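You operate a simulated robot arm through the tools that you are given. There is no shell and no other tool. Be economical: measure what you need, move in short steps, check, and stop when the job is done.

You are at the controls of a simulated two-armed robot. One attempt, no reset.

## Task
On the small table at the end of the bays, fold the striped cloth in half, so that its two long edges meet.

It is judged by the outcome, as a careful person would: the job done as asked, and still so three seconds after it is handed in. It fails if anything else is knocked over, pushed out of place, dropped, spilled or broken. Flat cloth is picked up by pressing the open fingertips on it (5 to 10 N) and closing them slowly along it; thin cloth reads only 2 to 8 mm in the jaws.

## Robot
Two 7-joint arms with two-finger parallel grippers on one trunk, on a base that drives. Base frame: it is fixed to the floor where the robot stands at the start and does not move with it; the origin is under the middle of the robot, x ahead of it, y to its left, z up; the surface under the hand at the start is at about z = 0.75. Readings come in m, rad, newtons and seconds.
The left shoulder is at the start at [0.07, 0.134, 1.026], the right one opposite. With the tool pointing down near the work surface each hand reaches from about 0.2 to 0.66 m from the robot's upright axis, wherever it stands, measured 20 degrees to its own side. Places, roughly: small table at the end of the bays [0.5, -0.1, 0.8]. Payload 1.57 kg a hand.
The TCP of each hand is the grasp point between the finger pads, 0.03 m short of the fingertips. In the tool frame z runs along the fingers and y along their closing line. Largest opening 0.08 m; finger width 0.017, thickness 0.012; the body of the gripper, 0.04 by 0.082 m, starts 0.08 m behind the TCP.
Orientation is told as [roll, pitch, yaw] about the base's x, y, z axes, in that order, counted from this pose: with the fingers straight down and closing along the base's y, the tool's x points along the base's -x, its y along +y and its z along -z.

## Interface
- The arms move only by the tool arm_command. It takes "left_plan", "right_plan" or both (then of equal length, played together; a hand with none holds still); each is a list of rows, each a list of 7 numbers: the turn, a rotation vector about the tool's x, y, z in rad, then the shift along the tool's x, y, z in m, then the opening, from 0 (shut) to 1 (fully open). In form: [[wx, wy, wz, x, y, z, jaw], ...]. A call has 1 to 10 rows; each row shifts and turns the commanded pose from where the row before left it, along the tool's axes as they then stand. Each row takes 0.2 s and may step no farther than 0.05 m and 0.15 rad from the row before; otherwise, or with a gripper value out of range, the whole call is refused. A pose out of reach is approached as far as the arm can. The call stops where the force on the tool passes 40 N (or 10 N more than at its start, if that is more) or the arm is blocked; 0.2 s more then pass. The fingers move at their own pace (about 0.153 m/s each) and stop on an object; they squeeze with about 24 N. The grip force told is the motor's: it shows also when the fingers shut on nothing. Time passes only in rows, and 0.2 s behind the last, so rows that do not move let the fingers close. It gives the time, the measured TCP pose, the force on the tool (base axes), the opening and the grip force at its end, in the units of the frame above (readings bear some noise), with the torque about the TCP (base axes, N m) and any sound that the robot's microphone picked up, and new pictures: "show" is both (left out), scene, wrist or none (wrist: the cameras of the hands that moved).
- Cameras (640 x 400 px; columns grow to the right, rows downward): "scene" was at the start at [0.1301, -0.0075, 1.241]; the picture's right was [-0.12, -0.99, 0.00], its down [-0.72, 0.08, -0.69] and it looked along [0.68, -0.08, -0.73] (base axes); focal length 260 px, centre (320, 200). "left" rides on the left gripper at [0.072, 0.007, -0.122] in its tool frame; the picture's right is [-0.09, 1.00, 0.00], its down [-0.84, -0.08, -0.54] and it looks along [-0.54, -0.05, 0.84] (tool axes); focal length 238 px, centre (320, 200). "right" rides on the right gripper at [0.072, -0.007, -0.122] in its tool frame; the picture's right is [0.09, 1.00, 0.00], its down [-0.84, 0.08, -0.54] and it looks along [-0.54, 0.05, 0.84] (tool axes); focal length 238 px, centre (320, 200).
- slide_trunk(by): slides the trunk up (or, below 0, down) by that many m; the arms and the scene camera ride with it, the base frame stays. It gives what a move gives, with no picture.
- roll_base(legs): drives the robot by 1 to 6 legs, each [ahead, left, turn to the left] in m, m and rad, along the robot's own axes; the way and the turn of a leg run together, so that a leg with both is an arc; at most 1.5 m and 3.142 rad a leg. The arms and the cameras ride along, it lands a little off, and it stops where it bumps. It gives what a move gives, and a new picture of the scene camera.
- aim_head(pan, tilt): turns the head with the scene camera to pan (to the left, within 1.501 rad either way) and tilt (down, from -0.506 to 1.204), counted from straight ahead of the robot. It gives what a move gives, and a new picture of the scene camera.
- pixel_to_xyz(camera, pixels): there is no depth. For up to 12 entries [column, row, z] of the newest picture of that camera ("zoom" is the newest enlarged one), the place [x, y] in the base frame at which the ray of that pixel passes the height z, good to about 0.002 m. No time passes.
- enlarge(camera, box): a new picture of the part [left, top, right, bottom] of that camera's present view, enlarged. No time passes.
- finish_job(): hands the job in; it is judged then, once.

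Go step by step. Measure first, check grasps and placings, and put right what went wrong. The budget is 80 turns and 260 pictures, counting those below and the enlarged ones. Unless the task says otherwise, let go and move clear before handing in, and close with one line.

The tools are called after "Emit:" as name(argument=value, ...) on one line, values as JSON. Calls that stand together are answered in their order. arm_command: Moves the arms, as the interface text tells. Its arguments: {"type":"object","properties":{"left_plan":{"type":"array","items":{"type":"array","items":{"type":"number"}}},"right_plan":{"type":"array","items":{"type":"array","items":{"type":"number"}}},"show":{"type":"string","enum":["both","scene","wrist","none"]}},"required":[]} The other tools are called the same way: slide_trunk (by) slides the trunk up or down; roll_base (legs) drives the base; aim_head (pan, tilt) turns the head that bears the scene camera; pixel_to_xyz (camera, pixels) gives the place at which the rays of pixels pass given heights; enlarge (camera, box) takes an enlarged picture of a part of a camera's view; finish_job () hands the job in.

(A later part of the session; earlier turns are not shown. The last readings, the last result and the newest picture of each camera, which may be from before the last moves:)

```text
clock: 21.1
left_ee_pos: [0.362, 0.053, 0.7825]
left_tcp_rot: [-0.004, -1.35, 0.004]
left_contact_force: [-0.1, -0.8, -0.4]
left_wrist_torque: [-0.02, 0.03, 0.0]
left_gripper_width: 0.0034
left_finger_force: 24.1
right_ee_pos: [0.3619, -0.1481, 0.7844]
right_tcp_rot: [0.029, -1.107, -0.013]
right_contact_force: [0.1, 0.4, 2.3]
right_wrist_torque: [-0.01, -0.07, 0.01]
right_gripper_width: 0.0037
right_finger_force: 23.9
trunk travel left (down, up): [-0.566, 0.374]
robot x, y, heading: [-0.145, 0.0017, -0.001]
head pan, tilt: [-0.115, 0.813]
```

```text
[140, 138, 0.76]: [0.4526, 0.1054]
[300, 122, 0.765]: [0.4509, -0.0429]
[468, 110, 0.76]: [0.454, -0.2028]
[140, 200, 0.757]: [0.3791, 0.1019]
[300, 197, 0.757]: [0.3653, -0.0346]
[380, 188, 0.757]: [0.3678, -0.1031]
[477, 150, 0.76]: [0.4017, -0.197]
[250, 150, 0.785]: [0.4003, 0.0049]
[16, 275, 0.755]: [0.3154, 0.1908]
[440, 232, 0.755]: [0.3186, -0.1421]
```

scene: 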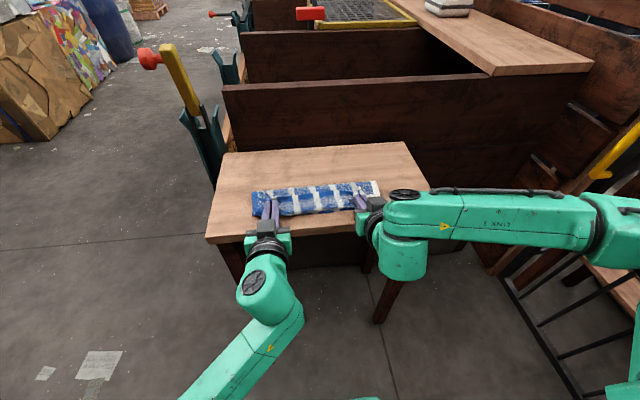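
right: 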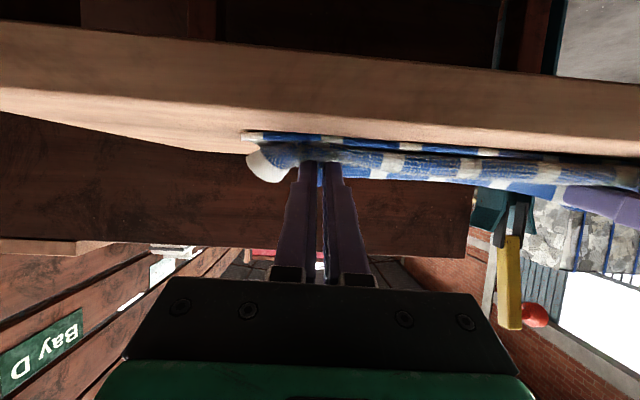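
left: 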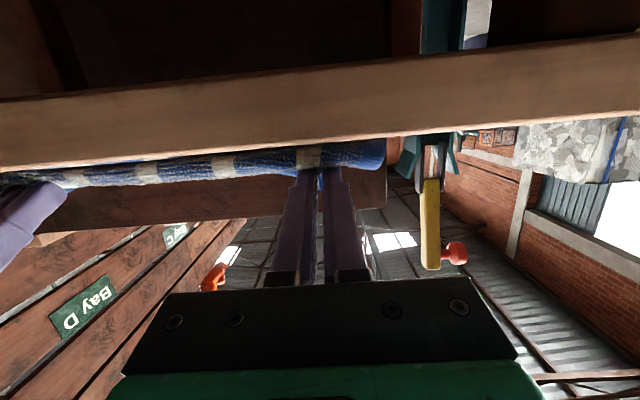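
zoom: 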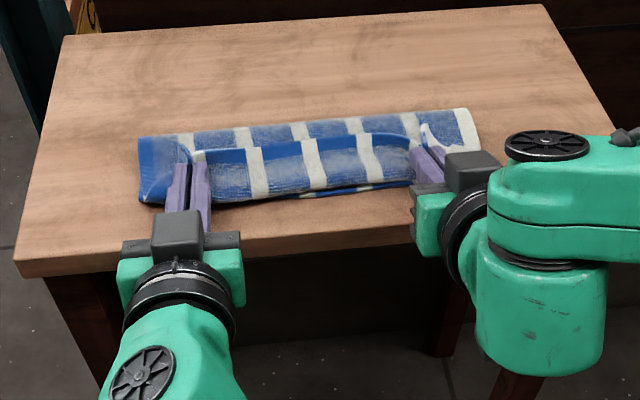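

The fold line is at x≈0.453, but it should be near 0.482 (the near edge is still at about 0.37), so the flap carries slack. I still hold the edge, so I'll raise it up and forward to reset the fold line, then lay it back along a tighter arc.

Emit:
arm_command(left_plan=[[0, 0, 0, -0.0337, 0, 0.0129, 0], [0, 0, 0, -0.0359, 0, 0.0227, 0], [0, 0, 0, -0.0272, 0, 0.0298, 0], [0, 0, 0, -0.0055, 0, 0.0244, 0], [0, 0, 0, 0, 0, 0, 0]], right_plan=[[0, 0, 0, -0.0358, -0.002, 0.0045, 0], [0, 0, 0, -0.0403, -0.003, 0.0135, 0], [0, 0, 0, -0.0335, -0.001, 0.0225, 0], [0, 0, 0, -0.0111, 0, 0.0224, 0], [0, 0, 0, 0, 0, 0, 0]])

Emit:
enlarge(camera="scene", box=[200, 140, 440, 290])

```text
clock: 22.3
left_ee_pos: [0.4727, 0.0527, 0.8615]
left_tcp_rot: [-0.001, -1.348, 0.004]
left_contact_force: [-0.1, -0.5, -0.3]
left_wrist_torque: [0.01, 0.01, 0.03]
left_gripper_width: 0.0036
left_finger_force: 23.9
right_ee_pos: [0.4711, -0.1512, 0.8642]
right_tcp_rot: [0.03, -1.108, -0.013]
right_contact_force: [-0.3, 0.2, 0.1]
right_wrist_torque: [-0.03, 0.01, -0.04]
right_gripper_width: 0.0037
right_finger_force: 23.8
trunk travel left (down, up): [-0.566, 0.374]
robot x, y, heading: [-0.1446, 0.0016, -0.002]
head pan, tilt: [-0.115, 0.813]
```

scene: 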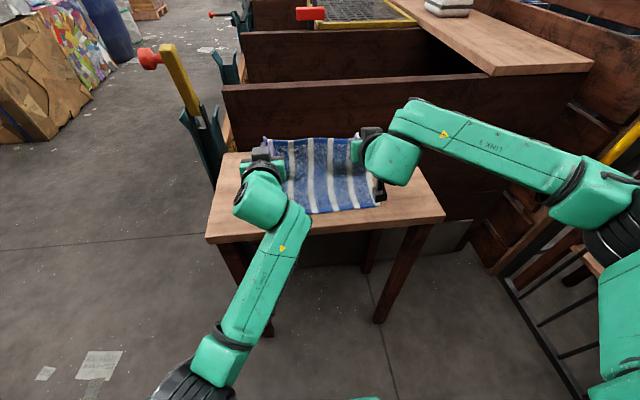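
right: 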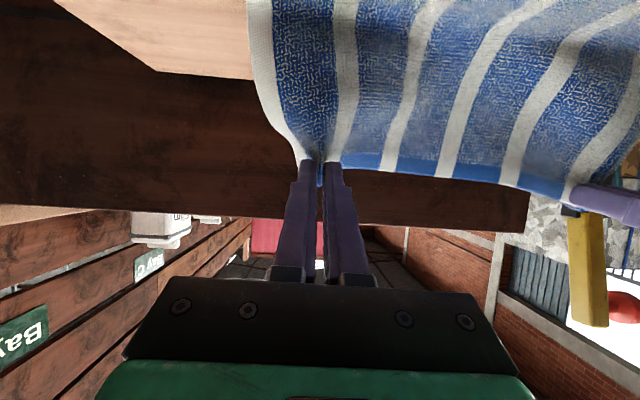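
left: 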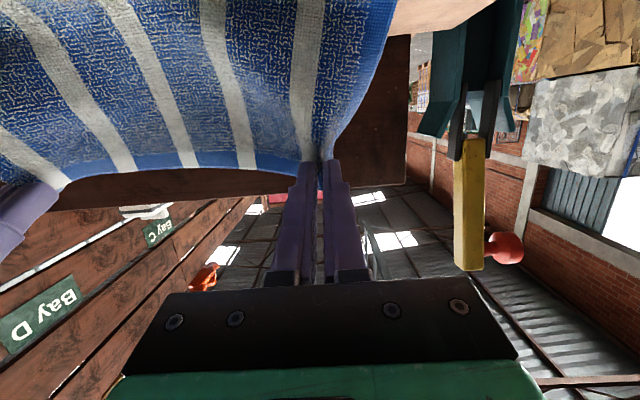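

```text
2.67 times, centred on (320, 215) of scene
```

zoom: 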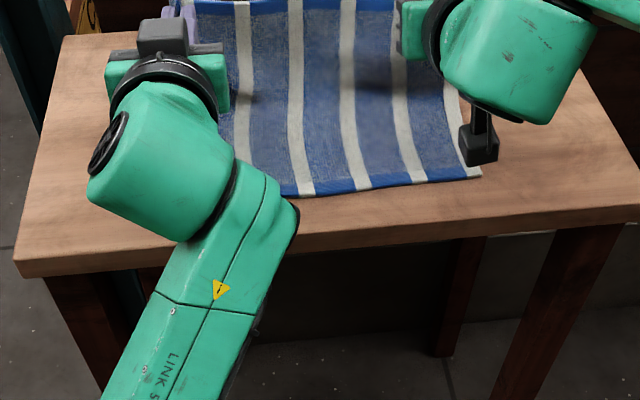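

The fold has reset, and the near edge is still in place. I'll roll the base back 2 cm so the arms keep reach, then lay the edge back along the tight arc.

Emit:
roll_base(legs=[[-0.02, 0, 0]])

Emit:
arm_command(left_plan=[[0, 0, 0, 0.0086, 0, -0.0289, 0], [0, 0, 0, 0.0193, 0, -0.0265, 0], [0, 0, 0, 0.027, 0, -0.0196, 0], [0, 0, 0, 0.0272, 0, -0.0072, 0], [0, 0, 0, 0, 0, 0, 0]], right_plan=[[0, 0, 0, 0.0134, 0, -0.0224, 0], [0, 0, 0, 0.025, 0, -0.0211, 0], [0, 0, 0, 0.0308, 0, -0.0126, 0], [0, 0, 0, 0.0282, 0, -0.0005, 0], [0, 0, 0, 0, 0, 0, 0]])

Emit:
enlarge(camera="scene", box=[200, 140, 440, 290])

```text
clock: 23.1
left_ee_pos: [0.453, 0.0545, 0.8595]
left_tcp_rot: [-0.001, -1.349, 0.0]
left_contact_force: [0.5, -0.2, 0.0]
left_wrist_torque: [0.01, -0.01, 0.02]
left_gripper_width: 0.0036
left_finger_force: 23.9
right_ee_pos: [0.4533, -0.1523, 0.8626]
right_tcp_rot: [0.029, -1.105, -0.013]
right_contact_force: [-1.1, -0.1, 0.3]
right_wrist_torque: [-0.04, 0.03, 0.01]
right_gripper_width: 0.0038
right_finger_force: 23.9
trunk travel left (down, up): [-0.566, 0.374]
robot x, y, heading: [-0.1604, -0.0013, -0.002]
head pan, tilt: [-0.115, 0.813]
```

scene: 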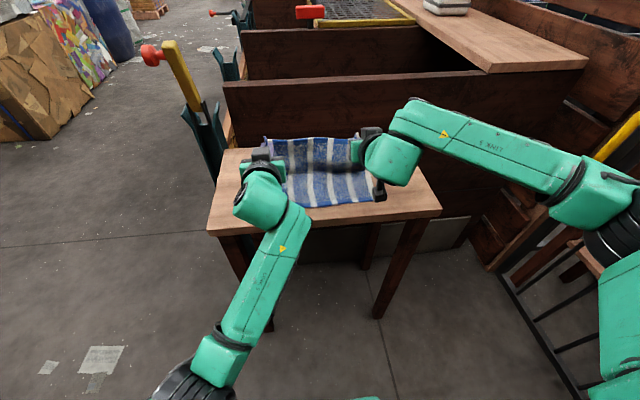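

```text
clock: 24.3
left_ee_pos: [0.3536, 0.0535, 0.7976]
left_tcp_rot: [0.001, -1.349, 0.0]
left_contact_force: [-0.1, 1.0, 0.8]
left_wrist_torque: [0.0, 0.0, 0.03]
left_gripper_width: 0.0036
left_finger_force: 23.9
right_ee_pos: [0.3585, -0.1537, 0.801]
right_tcp_rot: [0.028, -1.107, -0.012]
right_contact_force: [0.1, 0.3, 0.1]
right_wrist_torque: [-0.04, 0.0, 0.02]
right_gripper_width: 0.0037
right_finger_force: 23.7
trunk travel left (down, up): [-0.566, 0.374]
robot x, y, heading: [-0.1655, -0.0001, -0.001]
head pan, tilt: [-0.115, 0.813]
```

scene: 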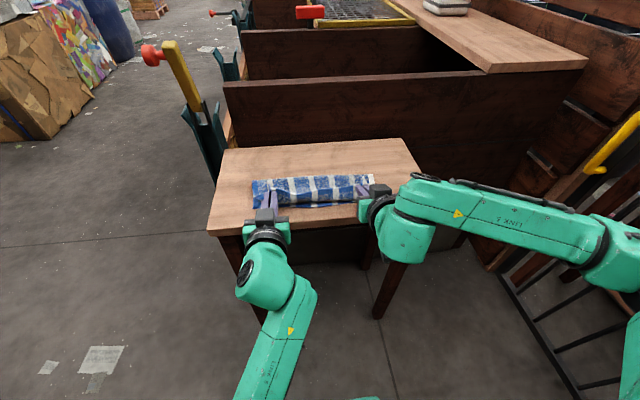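
right: 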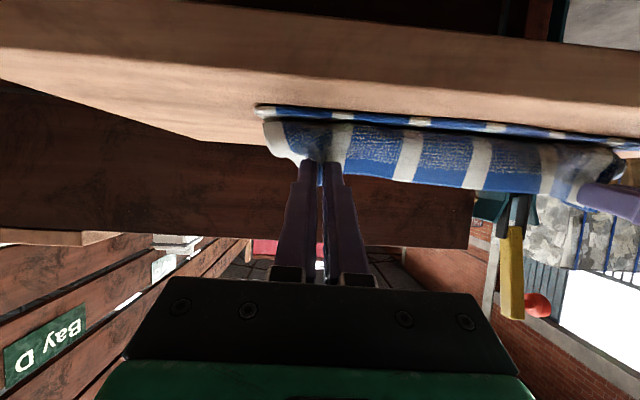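
left: 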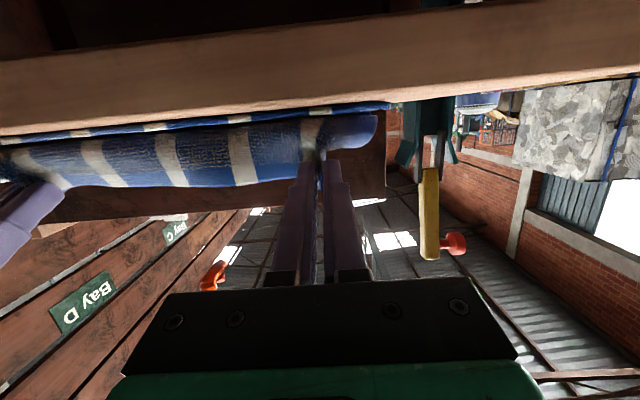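

```text
2.67 times, centred on (320, 215) of scene
```

zoom: 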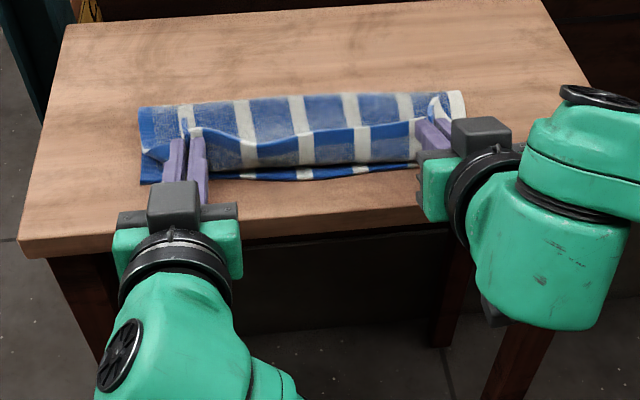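

The flap lies much better now, with the hem between the hands above the near edge. I'll measure the fold line and the near edge.

Emit:
pixel_to_xyz(camera="zoom", pixels=[[142, 107, 0.765], [300, 97, 0.765], [300, 97, 0.78], [460, 92, 0.765], [145, 184, 0.757], [310, 181, 0.757], [400, 172, 0.757], [440, 165, 0.757]])

```text
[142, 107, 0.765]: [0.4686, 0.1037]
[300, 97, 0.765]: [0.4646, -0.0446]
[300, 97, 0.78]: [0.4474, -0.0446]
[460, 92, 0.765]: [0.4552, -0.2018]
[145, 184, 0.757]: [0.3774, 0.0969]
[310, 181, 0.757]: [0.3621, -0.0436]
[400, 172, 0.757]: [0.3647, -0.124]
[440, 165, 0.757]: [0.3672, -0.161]
```

The near edge averages x≈0.367, so the tips at about 0.384 are right for the hem to end on it. I'll lower both hands with the trunk until they touch the lower layer.

Emit:
slide_trunk(by=-0.022)

Emit:
arm_command(left_plan=[[0, 0, 0, 0.002, 0, 0, 0], [0, 0, 0, 0, 0, 0, 0]], show="wrist")

Emit:
enlarge(camera="scene", box=[200, 120, 440, 270])

```text
clock: 25.0
left_ee_pos: [0.3537, 0.0536, 0.7757]
left_tcp_rot: [-0.001, -1.35, 0.0]
left_contact_force: [0.8, -0.1, 1.6]
left_wrist_torque: [0.02, -0.01, 0.03]
left_gripper_width: 0.0035
left_finger_force: 23.5
right_ee_pos: [0.3569, -0.1539, 0.78]
right_tcp_rot: [0.029, -1.109, -0.013]
right_contact_force: [1.1, -0.2, 2.9]
right_wrist_torque: [-0.03, -0.11, 0.03]
right_gripper_width: 0.0037
right_finger_force: 23.8
trunk travel left (down, up): [-0.544, 0.396]
robot x, y, heading: [-0.1643, -0.0, -0.002]
head pan, tilt: [-0.115, 0.813]
```

```text
clock: 25.6
left_ee_pos: [0.354, 0.0527, 0.7752]
left_tcp_rot: [-0.003, -1.352, 0.003]
left_contact_force: [1.5, 0.1, 4.8]
left_wrist_torque: [-0.01, -0.1, -0.01]
left_gripper_width: 0.0037
left_finger_force: 23.8
right_ee_pos: [0.3571, -0.153, 0.7806]
right_tcp_rot: [0.03, -1.106, -0.013]
right_contact_force: [1.2, 0.5, 4.1]
right_wrist_torque: [-0.03, -0.13, 0.0]
right_gripper_width: 0.0037
right_finger_force: 24.3
trunk travel left (down, up): [-0.544, 0.396]
robot x, y, heading: [-0.1642, 0.008, -0.001]
head pan, tilt: [-0.115, 0.813]
```

left: 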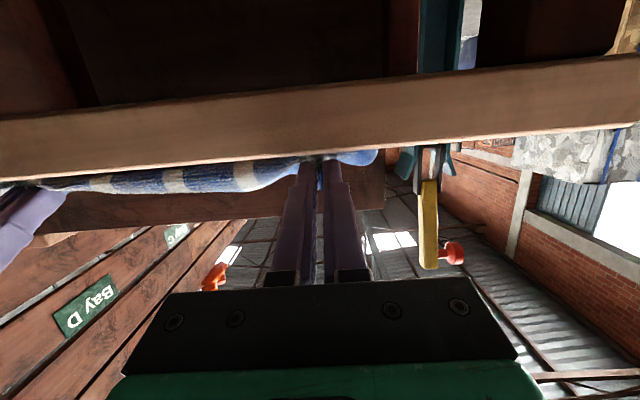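

```text
2.67 times, centred on (320, 195) of scene
```

zoom: 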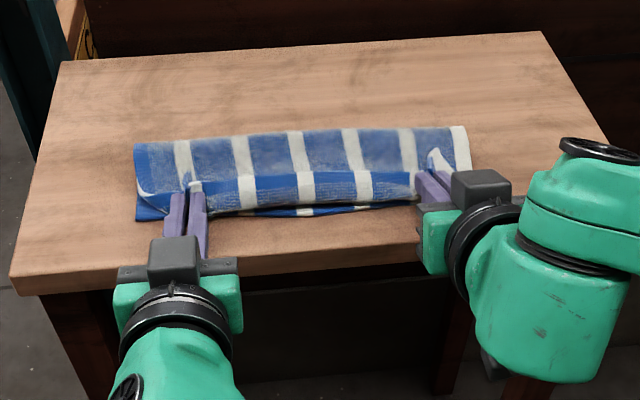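

There is light contact (4–5 N) on both hands, with the hem curled up along zoom (250,180) to (400,175). I'll measure the fold line and the flap's front before releasing.

Emit:
pixel_to_xyz(camera="zoom", pixels=[[140, 143, 0.765], [300, 131, 0.765], [462, 127, 0.765], [136, 220, 0.757], [300, 216, 0.757], [390, 205, 0.757], [280, 208, 0.76], [360, 202, 0.76], [280, 176, 0.775], [360, 171, 0.775]])

```text
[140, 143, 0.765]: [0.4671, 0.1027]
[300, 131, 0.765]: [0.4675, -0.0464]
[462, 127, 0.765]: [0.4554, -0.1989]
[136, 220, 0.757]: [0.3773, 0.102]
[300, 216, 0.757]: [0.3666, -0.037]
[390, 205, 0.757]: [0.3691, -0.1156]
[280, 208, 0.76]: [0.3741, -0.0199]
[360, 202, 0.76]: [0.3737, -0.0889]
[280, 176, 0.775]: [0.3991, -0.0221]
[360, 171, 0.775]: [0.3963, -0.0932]
```

The flap front is at x≈0.374 and the hem tip is curled back at about 0.397. I'll open the jaws slightly, then draw the fingers straight back so they coax the hem towards me.

Emit:
arm_command(left_plan=[[0, 0, 0, 0, 0, 0, 0.1], [0, 0, 0, 0, 0, 0, 0.2], [0, 0, 0, 0, 0, -0.01, 0.25], [0, 0, 0, 0, 0, -0.015, 0.25], [0, 0, 0, 0, 0, -0.02, 0.25], [0, 0, 0, 0, 0, -0.02, 0.25], [0, 0, 0, 0, 0, 0, 0.25]], right_plan=[[0, 0, 0, 0, 0, 0, 0.1], [0, 0, 0, 0, 0, 0, 0.2], [0, 0, 0, 0, 0, -0.01, 0.25], [0, 0, 0, 0, 0, -0.015, 0.25], [0, 0, 0, 0, 0, -0.02, 0.25], [0, 0, 0, 0, 0, -0.02, 0.25], [0, 0, 0, 0, 0, 0, 0.25]], show="wrist")

Emit:
enlarge(camera="scene", box=[200, 120, 440, 270])

```text
clock: 27.2
left_ee_pos: [0.2914, 0.0532, 0.7881]
left_tcp_rot: [0.048, -1.354, -0.051]
left_contact_force: [0.0, -0.6, 0.3]
left_wrist_torque: [0.05, 0.01, 0.02]
left_gripper_width: 0.0199
left_finger_force: 0.2
right_ee_pos: [0.299, -0.1539, 0.8088]
right_tcp_rot: [0.029, -1.105, -0.012]
right_contact_force: [-0.1, 0.3, 0.7]
right_wrist_torque: [0.02, 0.02, -0.01]
right_gripper_width: 0.0198
right_finger_force: 0.1
trunk travel left (down, up): [-0.544, 0.396]
robot x, y, heading: [-0.1645, 0.0023, 0.001]
head pan, tilt: [-0.115, 0.813]
```

right: 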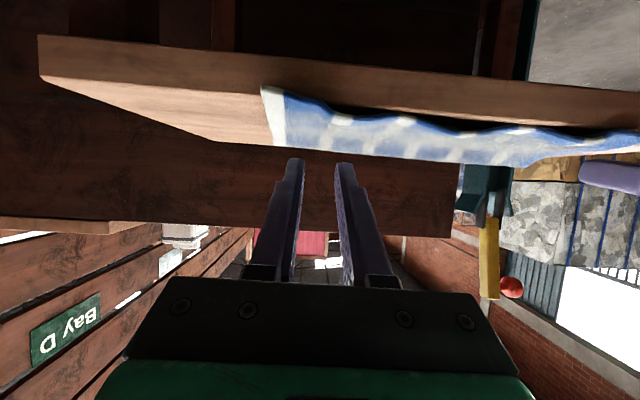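
left: 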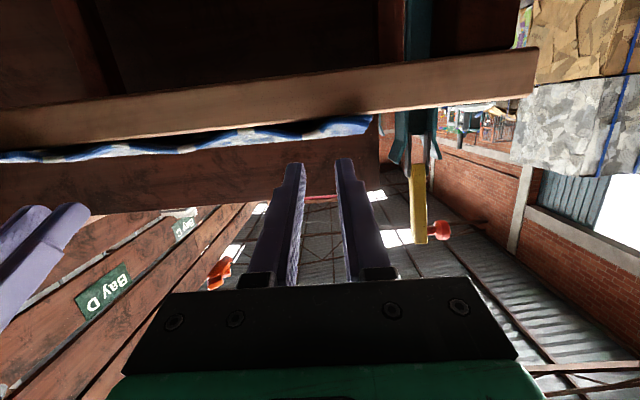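

```text
2.67 times, centred on (320, 195) of scene
```

zoom: 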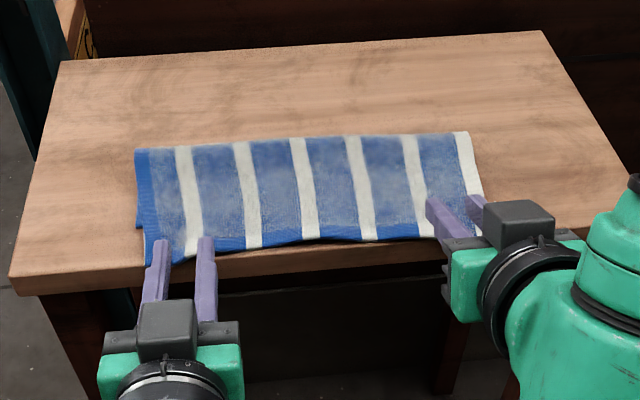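

The hem fell outward nicely, but the flap now overshoots the lower near edge. I'll move the hands up and clear, then measure.

Emit:
arm_command(left_plan=[[0, 0, 0, 0, 0, -0.03, 0.25], [0, 0, 0, -0.02, 0, -0.02, 0.25], [0, 0, 0, -0.04, 0, 0, 0.25], [0, 0, 0, -0.04, 0, 0, 0.25], [0, 0.15, 0, -0.03, 0, 0, 0.25], [0, 0.15, 0, -0.02, 0, 0, 0.25], [0, 0.15, 0, -0.02, 0, 0, 0.25], [0, 0.15, 0, 0, 0, 0, 0.25], [0, 0.15, 0, 0, 0, 0, 0.25]], right_plan=[[0, 0, 0, 0, 0, -0.03, 0.25], [0, 0, 0, -0.02, 0, -0.02, 0.25], [0, 0, 0, -0.04, 0, 0, 0.25], [0, 0, 0, -0.04, 0, 0, 0.25], [0, 0.15, 0, -0.03, 0, 0, 0.25], [0, 0.15, 0, -0.02, 0, 0, 0.25], [0, 0.15, 0, -0.02, 0, 0, 0.25], [0, 0.15, 0, 0, 0, 0, 0.25], [0, 0.15, 0, 0, 0, 0, 0.25]])

Emit:
enlarge(camera="scene", box=[200, 120, 440, 270])

```text
clock: 28.2
left_ee_pos: [0.2585, 0.0211, 0.8073]
left_tcp_rot: [0.709, -1.129, -0.788]
left_contact_force: [0.0, 0.9, 0.0]
left_wrist_torque: [-0.01, 0.0, 0.0]
left_gripper_width: 0.02
left_finger_force: 0.1
right_ee_pos: [0.3212, -0.1551, 0.8886]
right_tcp_rot: [0.026, -1.102, -0.007]
right_contact_force: [0.4, 0.1, -0.3]
right_wrist_torque: [0.0, 0.02, -0.02]
right_gripper_width: 0.0198
right_finger_force: 0.0
right hand out of reach, approached as far as the arm can: row 1, 2
trunk travel left (down, up): [-0.544, 0.396]
robot x, y, heading: [-0.1683, 0.0006, -0.009]
head pan, tilt: [-0.115, 0.813]
stopped in row 5 (left hand): the arm was blocked; the commanded pose is now the measured one
```

scene: 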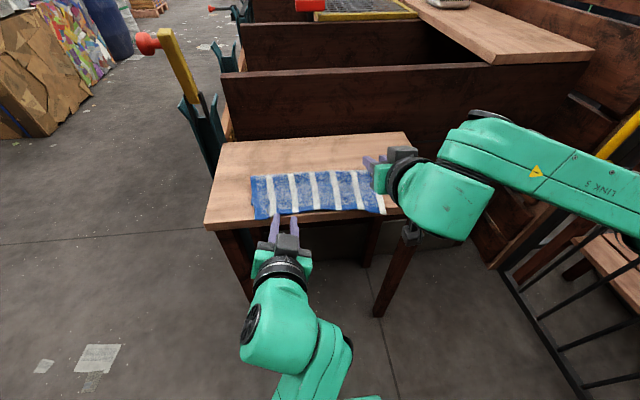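
right: 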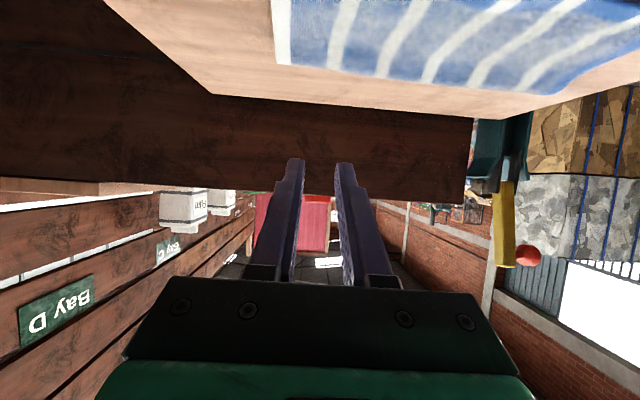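
left: 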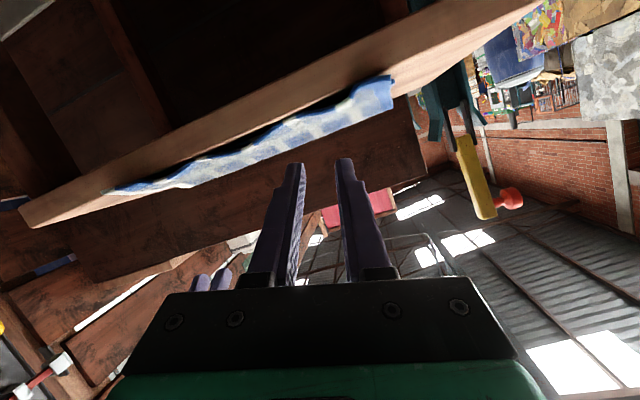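

```text
2.67 times, centred on (320, 195) of scene
```

zoom: 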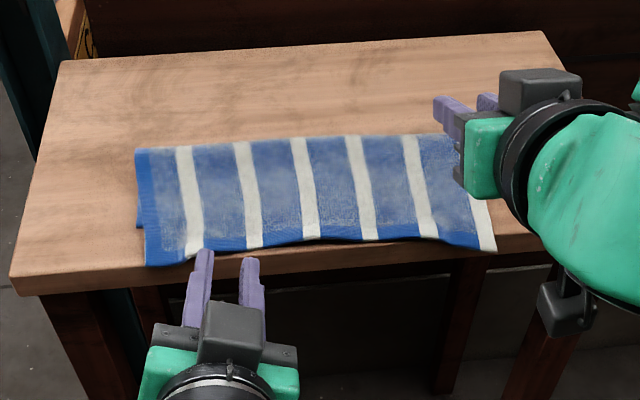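

The left hand got blocked as it folded close to the body, but the table and cloth are undisturbed. I'll back the base away 15 cm for room before reposing the hands.

Emit:
roll_base(legs=[[-0.15, 0, 0]])

Emit:
pixel_to_xyz(camera="scene", pixels=[[320, 200, 0.757]])

Emit:
enlarge(camera="scene", box=[200, 80, 440, 230])

```text
clock: 29.6
left_ee_pos: [0.107, 0.0189, 0.809]
left_tcp_rot: [0.714, -1.128, -0.796]
left_contact_force: [0.0, -0.1, 1.0]
left_wrist_torque: [-0.03, -0.03, 0.02]
left_gripper_width: 0.0201
left_finger_force: 0.0
right_ee_pos: [0.1697, -0.157, 0.8883]
right_tcp_rot: [0.028, -1.103, -0.014]
right_contact_force: [0.2, -0.2, 0.0]
right_wrist_torque: [0.0, -0.03, 0.0]
right_gripper_width: 0.0199
right_finger_force: 0.1
trunk travel left (down, up): [-0.544, 0.396]
robot x, y, heading: [-0.3117, 0.001, -0.002]
head pan, tilt: [-0.115, 0.813]
```

scene: 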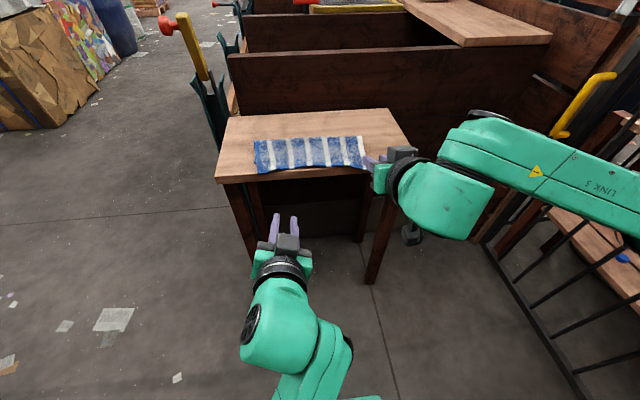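

```text
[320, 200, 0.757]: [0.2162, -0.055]
```

```text
2.67 times, centred on (320, 155) of scene
```

zoom: 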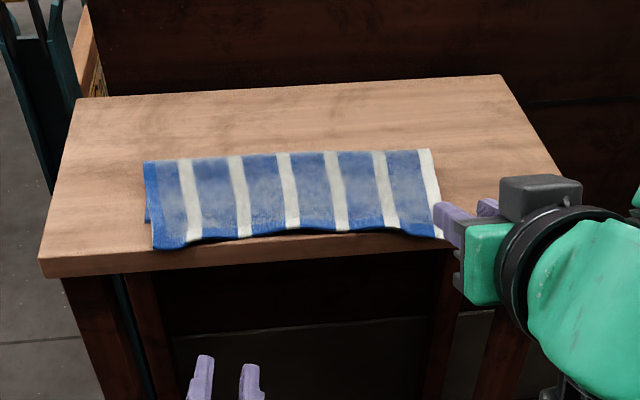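

The cloth lies folded but overshooting. I'll bring both hands back to straight down in this clear space.

Emit:
arm_command(left_plan=[[0.0186, 0.1372, -0.0321, 0, 0, 0, 0.25], [0.0186, 0.1372, -0.0321, 0, 0, 0, 0.25], [0.0186, 0.1372, -0.0321, 0, 0, 0, 0.25], [0.0186, 0.1372, -0.0321, 0, 0, 0, 0.25], [0.0186, 0.1372, -0.0321, 0, 0, 0, 0.25], [0.0186, 0.1372, -0.0321, 0, 0, 0, 0.25], [0.0186, 0.1372, -0.0321, 0, 0, -0.02, 0.25], [0.0186, 0.1372, -0.0321, 0, 0, -0.04, 0.25], [0.0186, 0.1372, -0.0321, 0, 0, -0.04, 0.25], [0, 0, 0, 0, 0, 0, 0.25]], right_plan=[[0, 0.1226, 0, 0, 0, 0, 0.25], [0, 0.1226, 0, 0, 0, 0, 0.25], [0, 0.1226, 0, 0, 0, 0, 0.25], [0, 0.1226, 0, 0, 0, 0, 0.25], [0, 0.1226, 0, 0, 0, 0, 0.25], [0, 0.1226, 0, 0, 0, 0, 0.25], [0, 0.1226, 0, 0, 0, 0, 0.25], [0, 0.1226, 0, 0, 0, 0, 0.25], [0, 0.1226, 0, 0, 0, -0.02, 0.25], [0, 0, 0, 0, 0, 0, 0.25]], show="scene")

```text
clock: 30.2
left_ee_pos: [0.0946, 0.0354, 0.7715]
left_tcp_rot: [0.662, -0.841, -0.74]
left_contact_force: [-0.4, 0.0, 0.4]
left_wrist_torque: [-0.02, 0.01, -0.04]
left_gripper_width: 0.02
left_finger_force: 0.0
right_ee_pos: [0.17, -0.1578, 0.8884]
right_tcp_rot: [0.02, -0.902, -0.004]
right_contact_force: [0.2, -0.5, 0.0]
right_wrist_torque: [0.03, 0.0, -0.02]
right_gripper_width: 0.0201
right_finger_force: 0.0
trunk travel left (down, up): [-0.544, 0.396]
robot x, y, heading: [-0.3157, -0.0028, -0.004]
head pan, tilt: [-0.115, 0.813]
stopped in row 2 (left hand): the arm was blocked; the commanded pose is now the measured one
```

scene: 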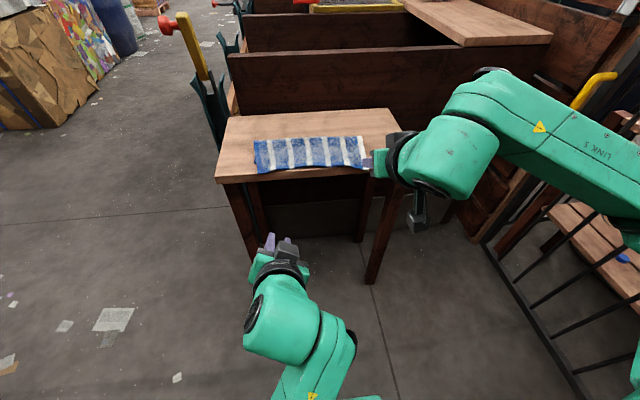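

The left arm is cramped and needs to extend. I'll translate it forward, left and up with no turn, while the right goes on straightening.

Emit:
arm_command(left_plan=[[0, 0, 0, -0.0238, 0.0252, 0.004, 0.25], [0, 0, 0, -0.0238, 0.0252, 0.004, 0.25], [0, 0, 0, -0.0238, 0.0252, 0.004, 0.25], [0, 0, 0, -0.0238, 0.0252, 0.004, 0.25], [0, 0, 0, -0.0238, 0.0252, 0.004, 0.25], [0, 0, 0, 0, 0, 0, 0.25], [0, 0, 0, 0, 0, 0, 0.25]], right_plan=[[0, 0.129, 0, 0, 0, 0, 0.25], [0, 0.129, 0, 0, 0, 0, 0.25], [0, 0.129, 0, 0, 0, 0, 0.25], [0, 0.129, 0, 0, 0, 0, 0.25], [0, 0.129, 0, 0, 0, 0, 0.25], [0, 0.129, 0, 0, 0, 0, 0.25], [0, 0.129, 0, 0, 0, 0, 0.25]], show="scene")

```text
clock: 30.9
left_ee_pos: [0.1429, 0.0881, 0.8101]
left_tcp_rot: [0.815, -0.706, -0.854]
left_contact_force: [1.2, 0.3, -0.5]
left_wrist_torque: [-0.02, 0.0, -0.01]
left_gripper_width: 0.0201
left_finger_force: 0.0
right_ee_pos: [0.1718, -0.1575, 0.8888]
right_tcp_rot: [0.016, -0.576, 0.001]
right_contact_force: [0.0, 0.3, 0.0]
right_wrist_torque: [0.0, 0.0, 0.02]
right_gripper_width: 0.0201
right_finger_force: 0.1
trunk travel left (down, up): [-0.544, 0.396]
robot x, y, heading: [-0.313, 0.001, -0.002]
head pan, tilt: [-0.115, 0.813]
stopped in row 3 (left hand): the arm was blocked; the commanded pose is now the measured one
```

scene: 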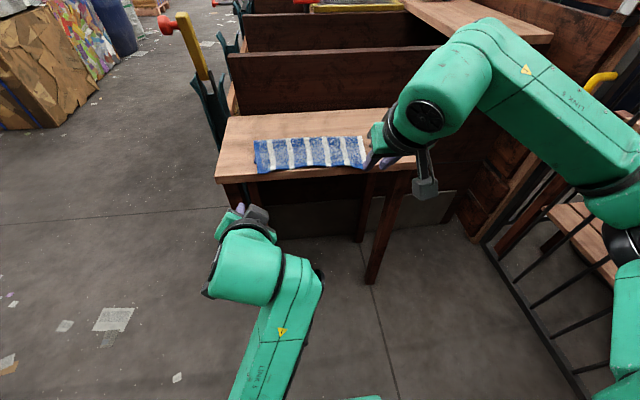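

Both arms made progress before the left stopped. I'll keep going in small steps.

Emit:
arm_command(left_plan=[[0, 0, 0, -0.0115, 0.0076, 0.0032, 0.25], [0, 0, 0, -0.0115, 0.0076, 0.0032, 0.25], [0, 0, 0, -0.0115, 0.0076, 0.0032, 0.25], [0, 0, 0, -0.0115, 0.0076, 0.0032, 0.25], [0, 0, 0, -0.0115, 0.0076, 0.0032, 0.25], [0, 0, 0, -0.0115, 0.0076, 0.0032, 0.25], [0, 0, 0, -0.0115, 0.0076, 0.0032, 0.25], [0, 0, 0, -0.0115, 0.0076, 0.0032, 0.25]], right_plan=[[0, 0.115, 0, 0, 0, 0, 0.25], [0, 0.115, 0, 0, 0, 0, 0.25], [0, 0.115, 0, 0, 0, 0, 0.25], [0, 0.115, 0, 0, 0, 0, 0.25], [0, 0.115, 0, 0, 0, 0, 0.25], [0, 0, 0, 0, 0, 0, 0.25], [0, 0, 0, 0, 0, 0, 0.25], [0, 0, 0, 0, 0, 0, 0.25]], show="scene")

```text
clock: 32.2
left_ee_pos: [0.1941, 0.1196, 0.8407]
left_tcp_rot: [0.916, -0.585, -0.877]
left_contact_force: [0.1, 0.0, 0.4]
left_wrist_torque: [0.01, 0.03, -0.03]
left_gripper_width: 0.02
left_finger_force: 0.1
right_ee_pos: [0.17, -0.1577, 0.8888]
right_tcp_rot: [0.013, -0.006, 0.012]
right_contact_force: [0.1, 0.0, 0.5]
right_wrist_torque: [-0.02, 0.02, 0.04]
right_gripper_width: 0.0201
right_finger_force: 0.1
trunk travel left (down, up): [-0.544, 0.396]
robot x, y, heading: [-0.3154, -0.0012, 0.001]
head pan, tilt: [-0.115, 0.813]
stopped in row 6 (left hand): the arm was blocked; the commanded pose is now the measured one
```

scene: 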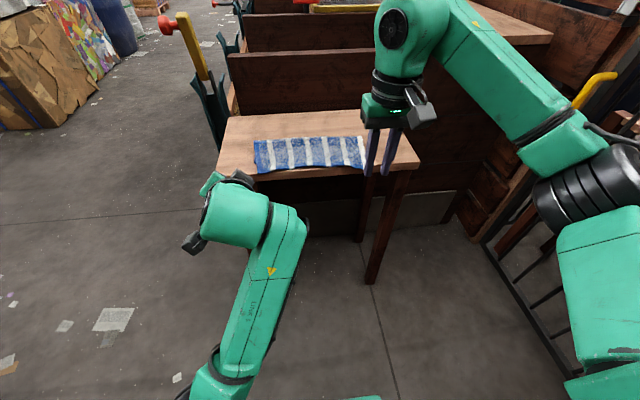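

The right hand is straight down. Now I'll unwind the left hand's turn.

Emit:
arm_command(left_plan=[[0.0644, 0.0975, -0.0587, 0, 0, 0, 0.25], [0.0644, 0.0975, -0.0587, 0, 0, 0, 0.25], [0.0644, 0.0975, -0.0587, 0, 0, 0, 0.25], [0.0644, 0.0975, -0.0587, 0, 0, 0, 0.25], [0.0644, 0.0975, -0.0587, 0, 0, 0, 0.25], [0.0644, 0.0975, -0.0587, 0, 0, 0, 0.25], [0.0644, 0.0975, -0.0587, 0, 0, 0, 0.25], [0.0644, 0.0975, -0.0587, 0, 0, 0, 0.25], [0.0644, 0.0975, -0.0587, 0, 0, 0, 0.25], [0, 0, 0, 0, 0, 0, 0.25]], show="scene")

```text
clock: 32.9
left_ee_pos: [0.1985, 0.1666, 0.8337]
left_tcp_rot: [0.72, -0.437, -0.558]
left_contact_force: [-0.1, 0.5, 0.5]
left_wrist_torque: [0.0, 0.0, 0.01]
left_gripper_width: 0.0197
left_finger_force: 0.1
right_ee_pos: [0.1707, -0.157, 0.8885]
right_tcp_rot: [0.013, -0.008, 0.009]
right_contact_force: [0.2, 0.4, -0.9]
right_wrist_torque: [0.02, -0.02, 0.0]
right_gripper_width: 0.0201
right_finger_force: 0.2
trunk travel left (down, up): [-0.544, 0.396]
robot x, y, heading: [-0.3148, 0.0016, -0.002]
head pan, tilt: [-0.115, 0.813]
stopped in row 3 (left hand): the arm was blocked; the commanded pose is now the measured one
```

scene: 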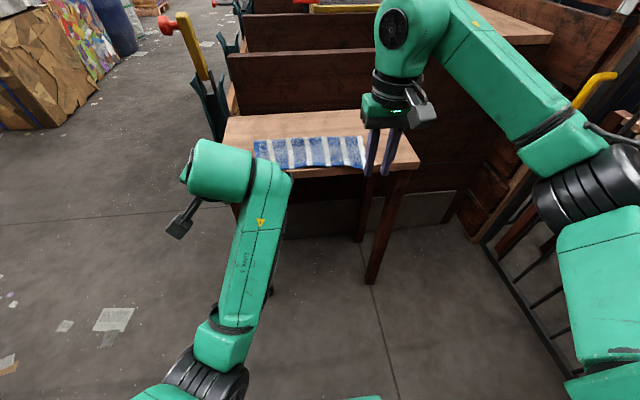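

The left hand is turning back steadily. I'll continue.

Emit:
arm_command(left_plan=[[0.0632, 0.0667, -0.041, 0, 0, 0, 0.25], [0.0632, 0.0667, -0.041, 0, 0, 0, 0.25], [0.0632, 0.0667, -0.041, 0, 0, 0, 0.25], [0.0632, 0.0667, -0.041, 0, 0, 0, 0.25], [0.0632, 0.0667, -0.041, 0, 0, 0, 0.25], [0.0632, 0.0667, -0.041, 0, 0, 0, 0.25], [0.0632, 0.0667, -0.041, 0, 0, 0, 0.25], [0.0632, 0.0667, -0.041, 0, 0, 0, 0.25], [0.0632, 0.0667, -0.041, 0, 0, 0, 0.25], [0, 0, 0, 0, 0, 0, 0.25]], show="scene")

```text
clock: 35.1
left_ee_pos: [0.2438, 0.1795, 0.8006]
left_tcp_rot: [-0.004, 0.001, -0.002]
left_contact_force: [0.0, 0.2, -0.4]
left_wrist_torque: [-0.02, -0.01, 0.01]
left_gripper_width: 0.02
left_finger_force: 0.0
left hand out of reach, approached as far as the arm can: row 4, 5, 6, 7, 8
right_ee_pos: [0.1709, -0.1565, 0.8884]
right_tcp_rot: [0.014, -0.006, 0.012]
right_contact_force: [0.4, 0.1, -0.3]
right_wrist_torque: [0.02, 0.01, -0.03]
right_gripper_width: 0.0199
right_finger_force: 0.1
trunk travel left (down, up): [-0.544, 0.396]
robot x, y, heading: [-0.3173, 0.0025, -0.001]
head pan, tilt: [-0.115, 0.813]
```

scene: 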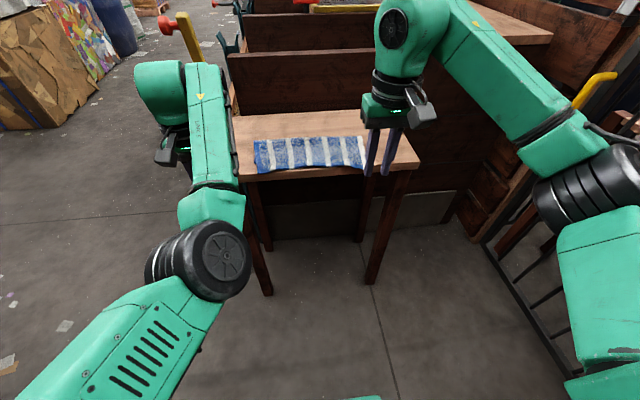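

Both hands are straight down again. I'll raise the trunk and look closely at the cloth.

Emit:
slide_trunk(by=0.1)

Emit:
roll_base(legs=[[0.12, 0, 0]])

Emit:
enlarge(camera="scene", box=[200, 140, 440, 290])

```text
clock: 36.5
left_ee_pos: [0.2439, 0.1816, 0.9]
left_tcp_rot: [-0.001, 0.001, -0.002]
left_contact_force: [-0.2, -0.4, -0.4]
left_wrist_torque: [-0.02, 0.02, -0.01]
left_gripper_width: 0.0199
left_finger_force: 0.0
right_ee_pos: [0.1715, -0.157, 0.9887]
right_tcp_rot: [0.015, -0.007, 0.009]
right_contact_force: [-0.5, -0.5, -0.4]
right_wrist_torque: [-0.01, 0.02, 0.01]
right_gripper_width: 0.02
right_finger_force: 0.2
trunk travel left (down, up): [-0.644, 0.296]
robot x, y, heading: [-0.3138, -0.003, -0.0]
head pan, tilt: [-0.115, 0.813]
```

```text
clock: 37.7
left_ee_pos: [0.3636, 0.1809, 0.8991]
left_tcp_rot: [-0.001, 0.001, 0.001]
left_contact_force: [-0.7, 0.7, -0.2]
left_wrist_torque: [0.0, 0.02, -0.01]
left_gripper_width: 0.02
left_finger_force: 0.0
right_ee_pos: [0.2905, -0.1566, 0.9882]
right_tcp_rot: [0.014, -0.006, 0.012]
right_contact_force: [-0.1, -0.1, 0.3]
right_wrist_torque: [0.03, -0.01, 0.0]
right_gripper_width: 0.0201
right_finger_force: 0.0
trunk travel left (down, up): [-0.644, 0.296]
robot x, y, heading: [-0.1947, -0.0016, -0.001]
head pan, tilt: [-0.115, 0.813]
```

scene: 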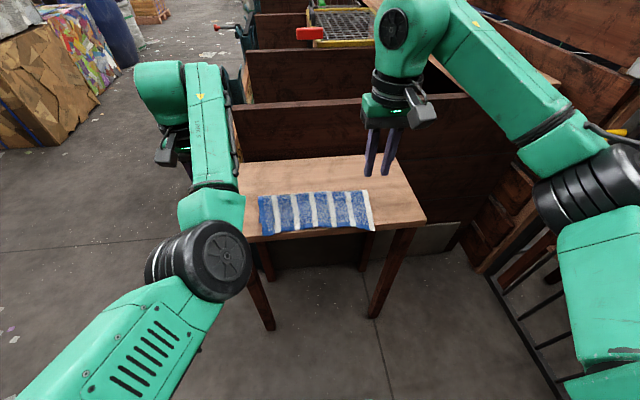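

```text
2.67 times, centred on (320, 215) of scene
```

zoom: 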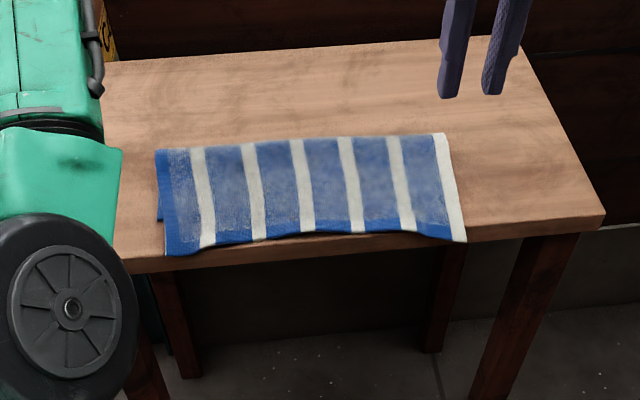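

Emit:
pixel_to_xyz(camera="zoom", pixels=[[156, 151, 0.762], [300, 139, 0.762], [445, 134, 0.762], [167, 256, 0.76], [260, 240, 0.76], [330, 234, 0.76], [400, 231, 0.76], [466, 242, 0.76], [160, 222, 0.757], [450, 241, 0.76], [130, 272, 0.755], [500, 242, 0.755]])

```text
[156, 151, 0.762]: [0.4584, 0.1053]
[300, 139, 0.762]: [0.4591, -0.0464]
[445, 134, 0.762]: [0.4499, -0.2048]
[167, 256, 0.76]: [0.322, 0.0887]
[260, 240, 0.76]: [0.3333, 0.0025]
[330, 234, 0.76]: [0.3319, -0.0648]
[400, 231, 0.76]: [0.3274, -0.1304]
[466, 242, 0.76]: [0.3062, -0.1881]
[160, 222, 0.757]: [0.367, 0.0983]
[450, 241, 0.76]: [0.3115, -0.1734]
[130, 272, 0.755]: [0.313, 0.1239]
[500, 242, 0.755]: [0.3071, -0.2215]
```

The fold line is at x≈0.458, while the upper hem overshoots to x≈0.31–0.33 (the lower near edge is at 0.367). The overshooting hem is a single layer on the table, so I can regrasp it with vertical fingers and simply re-lay it about 4 cm further forward with no flip needed. I'll bring the base closer and hover over the hem.

Emit:
roll_base(legs=[[0.08, 0, 0]])

Emit:
arm_command(left_plan=[[0, 0, 0, 0.0216, -0.0238, 0.0138, 0.4], [0, 0, 0, 0.0216, -0.0238, 0.0138, 0.4], [0, 0, 0, 0.0216, -0.0238, 0.0138, 0.4], [0, 0, 0, 0.0216, -0.0238, 0.0138, 0.4], [0, 0, 0, 0.0216, -0.0238, 0.0138, 0.4], [0, 0, 0, 0, 0, 0, 0.4]], right_plan=[[0, 0, 0, 0.008, 0, 0.031, 0.4], [0, 0, 0, 0.008, 0, 0.031, 0.4], [0, 0, 0, 0.008, 0, 0.031, 0.4], [0, 0, 0, 0.008, 0, 0.031, 0.4], [0, 0, 0, 0.008, 0, 0.031, 0.4], [0, 0, 0, 0, 0, 0, 0.4]])

```text
clock: 38.8
left_ee_pos: [0.4437, 0.1819, 0.9009]
left_tcp_rot: [-0.002, 0.003, 0.0]
left_contact_force: [0.1, -0.2, 0.2]
left_wrist_torque: [-0.02, -0.01, -0.01]
left_gripper_width: 0.0199
left_finger_force: 0.1
right_ee_pos: [0.3703, -0.156, 0.9876]
right_tcp_rot: [0.013, -0.005, 0.011]
right_contact_force: [0.3, -1.3, -0.1]
right_wrist_torque: [0.02, 0.0, -0.01]
right_gripper_width: 0.0201
right_finger_force: 0.0
trunk travel left (down, up): [-0.644, 0.296]
robot x, y, heading: [-0.1176, -0.0019, 0.003]
head pan, tilt: [-0.115, 0.813]
```

scene: 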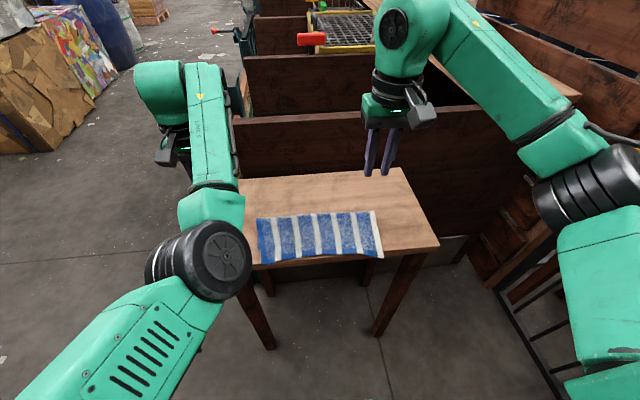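

```text
clock: 40.4
left_ee_pos: [0.4061, 0.1057, 0.8028]
left_tcp_rot: [0.045, -0.023, 0.052]
left_contact_force: [0.6, 0.5, -0.3]
left_wrist_torque: [-0.01, 0.01, 0.0]
left_gripper_width: 0.0319
left_finger_force: 0.0
left hand out of reach, approached as far as the arm can: row 1, 2, 3, 4, 5
right_ee_pos: [0.3307, -0.1545, 0.8334]
right_tcp_rot: [0.016, -0.004, 0.012]
right_contact_force: [-0.5, -1.0, -0.2]
right_wrist_torque: [0.02, -0.01, -0.01]
right_gripper_width: 0.032
right_finger_force: 0.1
trunk travel left (down, up): [-0.644, 0.296]
robot x, y, heading: [-0.1146, -0.0007, 0.0]
head pan, tilt: [-0.115, 0.813]
stopped in row 6 (left hand): the arm was blocked; the commanded pose is now the measured one
```

scene: 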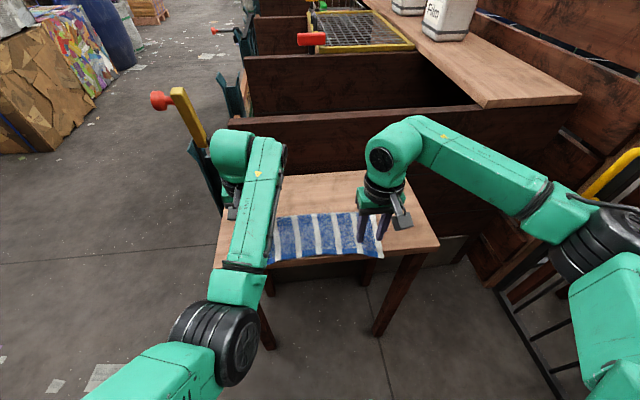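
right: 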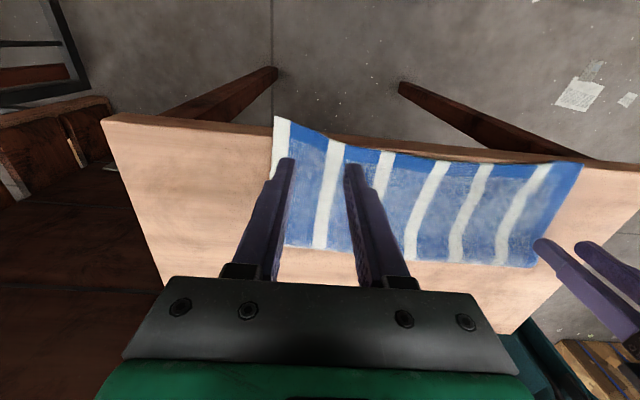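
left: 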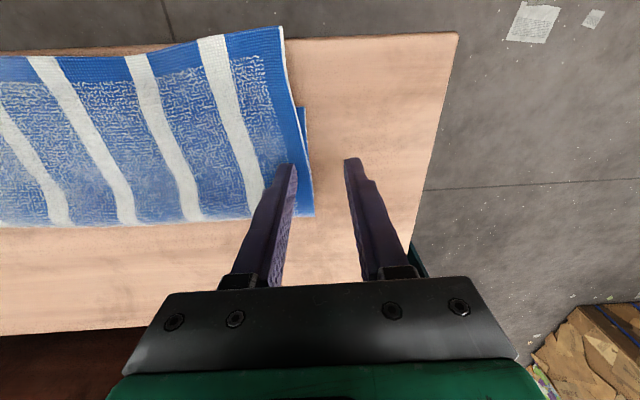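

The right hand hovers well, with the hem corner at (277,118) just past the table edge. The left stalled short, so I'll move it in smaller steps, up first, undoing its slight twist.

Emit:
arm_command(left_plan=[[0.015, 0.008, 0.017, 0, 0, -0.02, 0.4], [0.015, 0.008, 0.017, 0, 0, -0.02, 0.4], [0.015, 0.008, 0.017, 0.005, -0.01, 0, 0.4], [0, 0, 0, 0.01, -0.01, 0, 0.4], [0, 0, 0, 0.012, -0.01, 0, 0.4], [0, 0, 0, 0.012, -0.01, 0, 0.4], [0, 0, 0, 0.012, -0.005, 0, 0.4], [0, 0, 0, 0.012, 0, 0, 0.4], [0, 0, 0, 0.007, 0, 0, 0.4], [0, 0, 0, 0, 0, 0, 0.4]], show="wrist")

```text
clock: 42.8
left_ee_pos: [0.4041, 0.0904, 0.8006]
left_tcp_rot: [0.05, -0.021, 0.054]
left_contact_force: [0.0, -0.1, 0.1]
left_wrist_torque: [0.0, -0.02, 0.03]
left_gripper_width: 0.0321
left_finger_force: 0.0
left hand out of reach, approached as far as the arm can: row 1, 2, 3, 4, 5, 6, 7, 8, 9
right_ee_pos: [0.3301, -0.1544, 0.8336]
right_tcp_rot: [0.013, -0.005, 0.011]
right_contact_force: [0.6, -0.5, 0.1]
right_wrist_torque: [-0.01, -0.02, -0.02]
right_gripper_width: 0.0319
right_finger_force: 0.1
trunk travel left (down, up): [-0.644, 0.296]
robot x, y, heading: [-0.1163, 0.0003, -0.003]
head pan, tilt: [-0.115, 0.813]
stopped in row 10 (left hand): the arm was blocked; the commanded pose is now the measured one
```

left: 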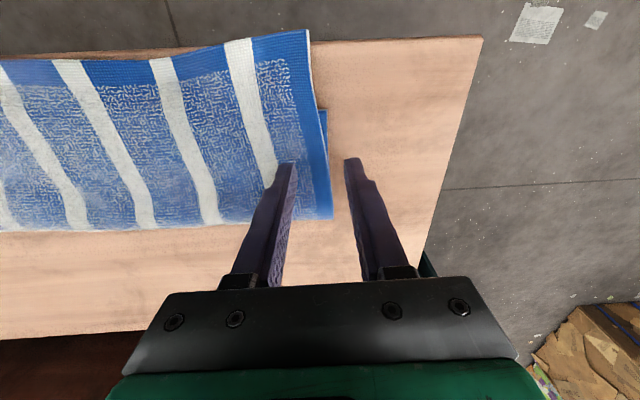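

The left arm is caught in a folded configuration. I'll extend it outward (forward and left), then up, to unwind it.

Emit:
arm_command(left_plan=[[0, 0, 0, -0.01, 0.03, 0, 0.4], [0, 0, 0, -0.02, 0.03, 0, 0.4], [0, 0, 0, -0.03, 0.02, 0, 0.4], [0, 0, 0, -0.03, 0.01, -0.01, 0.4], [0, 0, 0, -0.02, 0, -0.03, 0.4], [0, 0, 0, -0.01, 0, -0.03, 0.4], [0, 0, 0, 0, 0, -0.03, 0.4], [0, 0, 0, 0, 0, -0.03, 0.4], [0, 0, 0, 0, 0, -0.03, 0.4], [0, 0, 0, 0, 0, 0, 0.4]], show="scene")

```text
clock: 45.0
left_ee_pos: [0.4993, 0.1743, 0.9441]
left_tcp_rot: [0.044, -0.021, 0.049]
left_contact_force: [-0.1, -0.3, 0.0]
left_wrist_torque: [-0.01, 0.02, -0.04]
left_gripper_width: 0.0323
left_finger_force: 0.0
left hand out of reach, approached as far as the arm can: row 5, 6, 7, 9
right_ee_pos: [0.3314, -0.1546, 0.8336]
right_tcp_rot: [0.013, -0.005, 0.012]
right_contact_force: [0.0, 0.5, -0.4]
right_wrist_torque: [0.0, -0.02, 0.0]
right_gripper_width: 0.0322
right_finger_force: 0.1
trunk travel left (down, up): [-0.644, 0.296]
robot x, y, heading: [-0.1165, -0.0006, -0.001]
head pan, tilt: [-0.115, 0.813]
```

scene: 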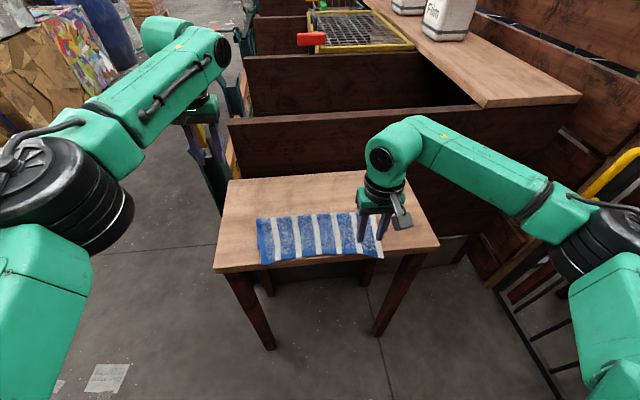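

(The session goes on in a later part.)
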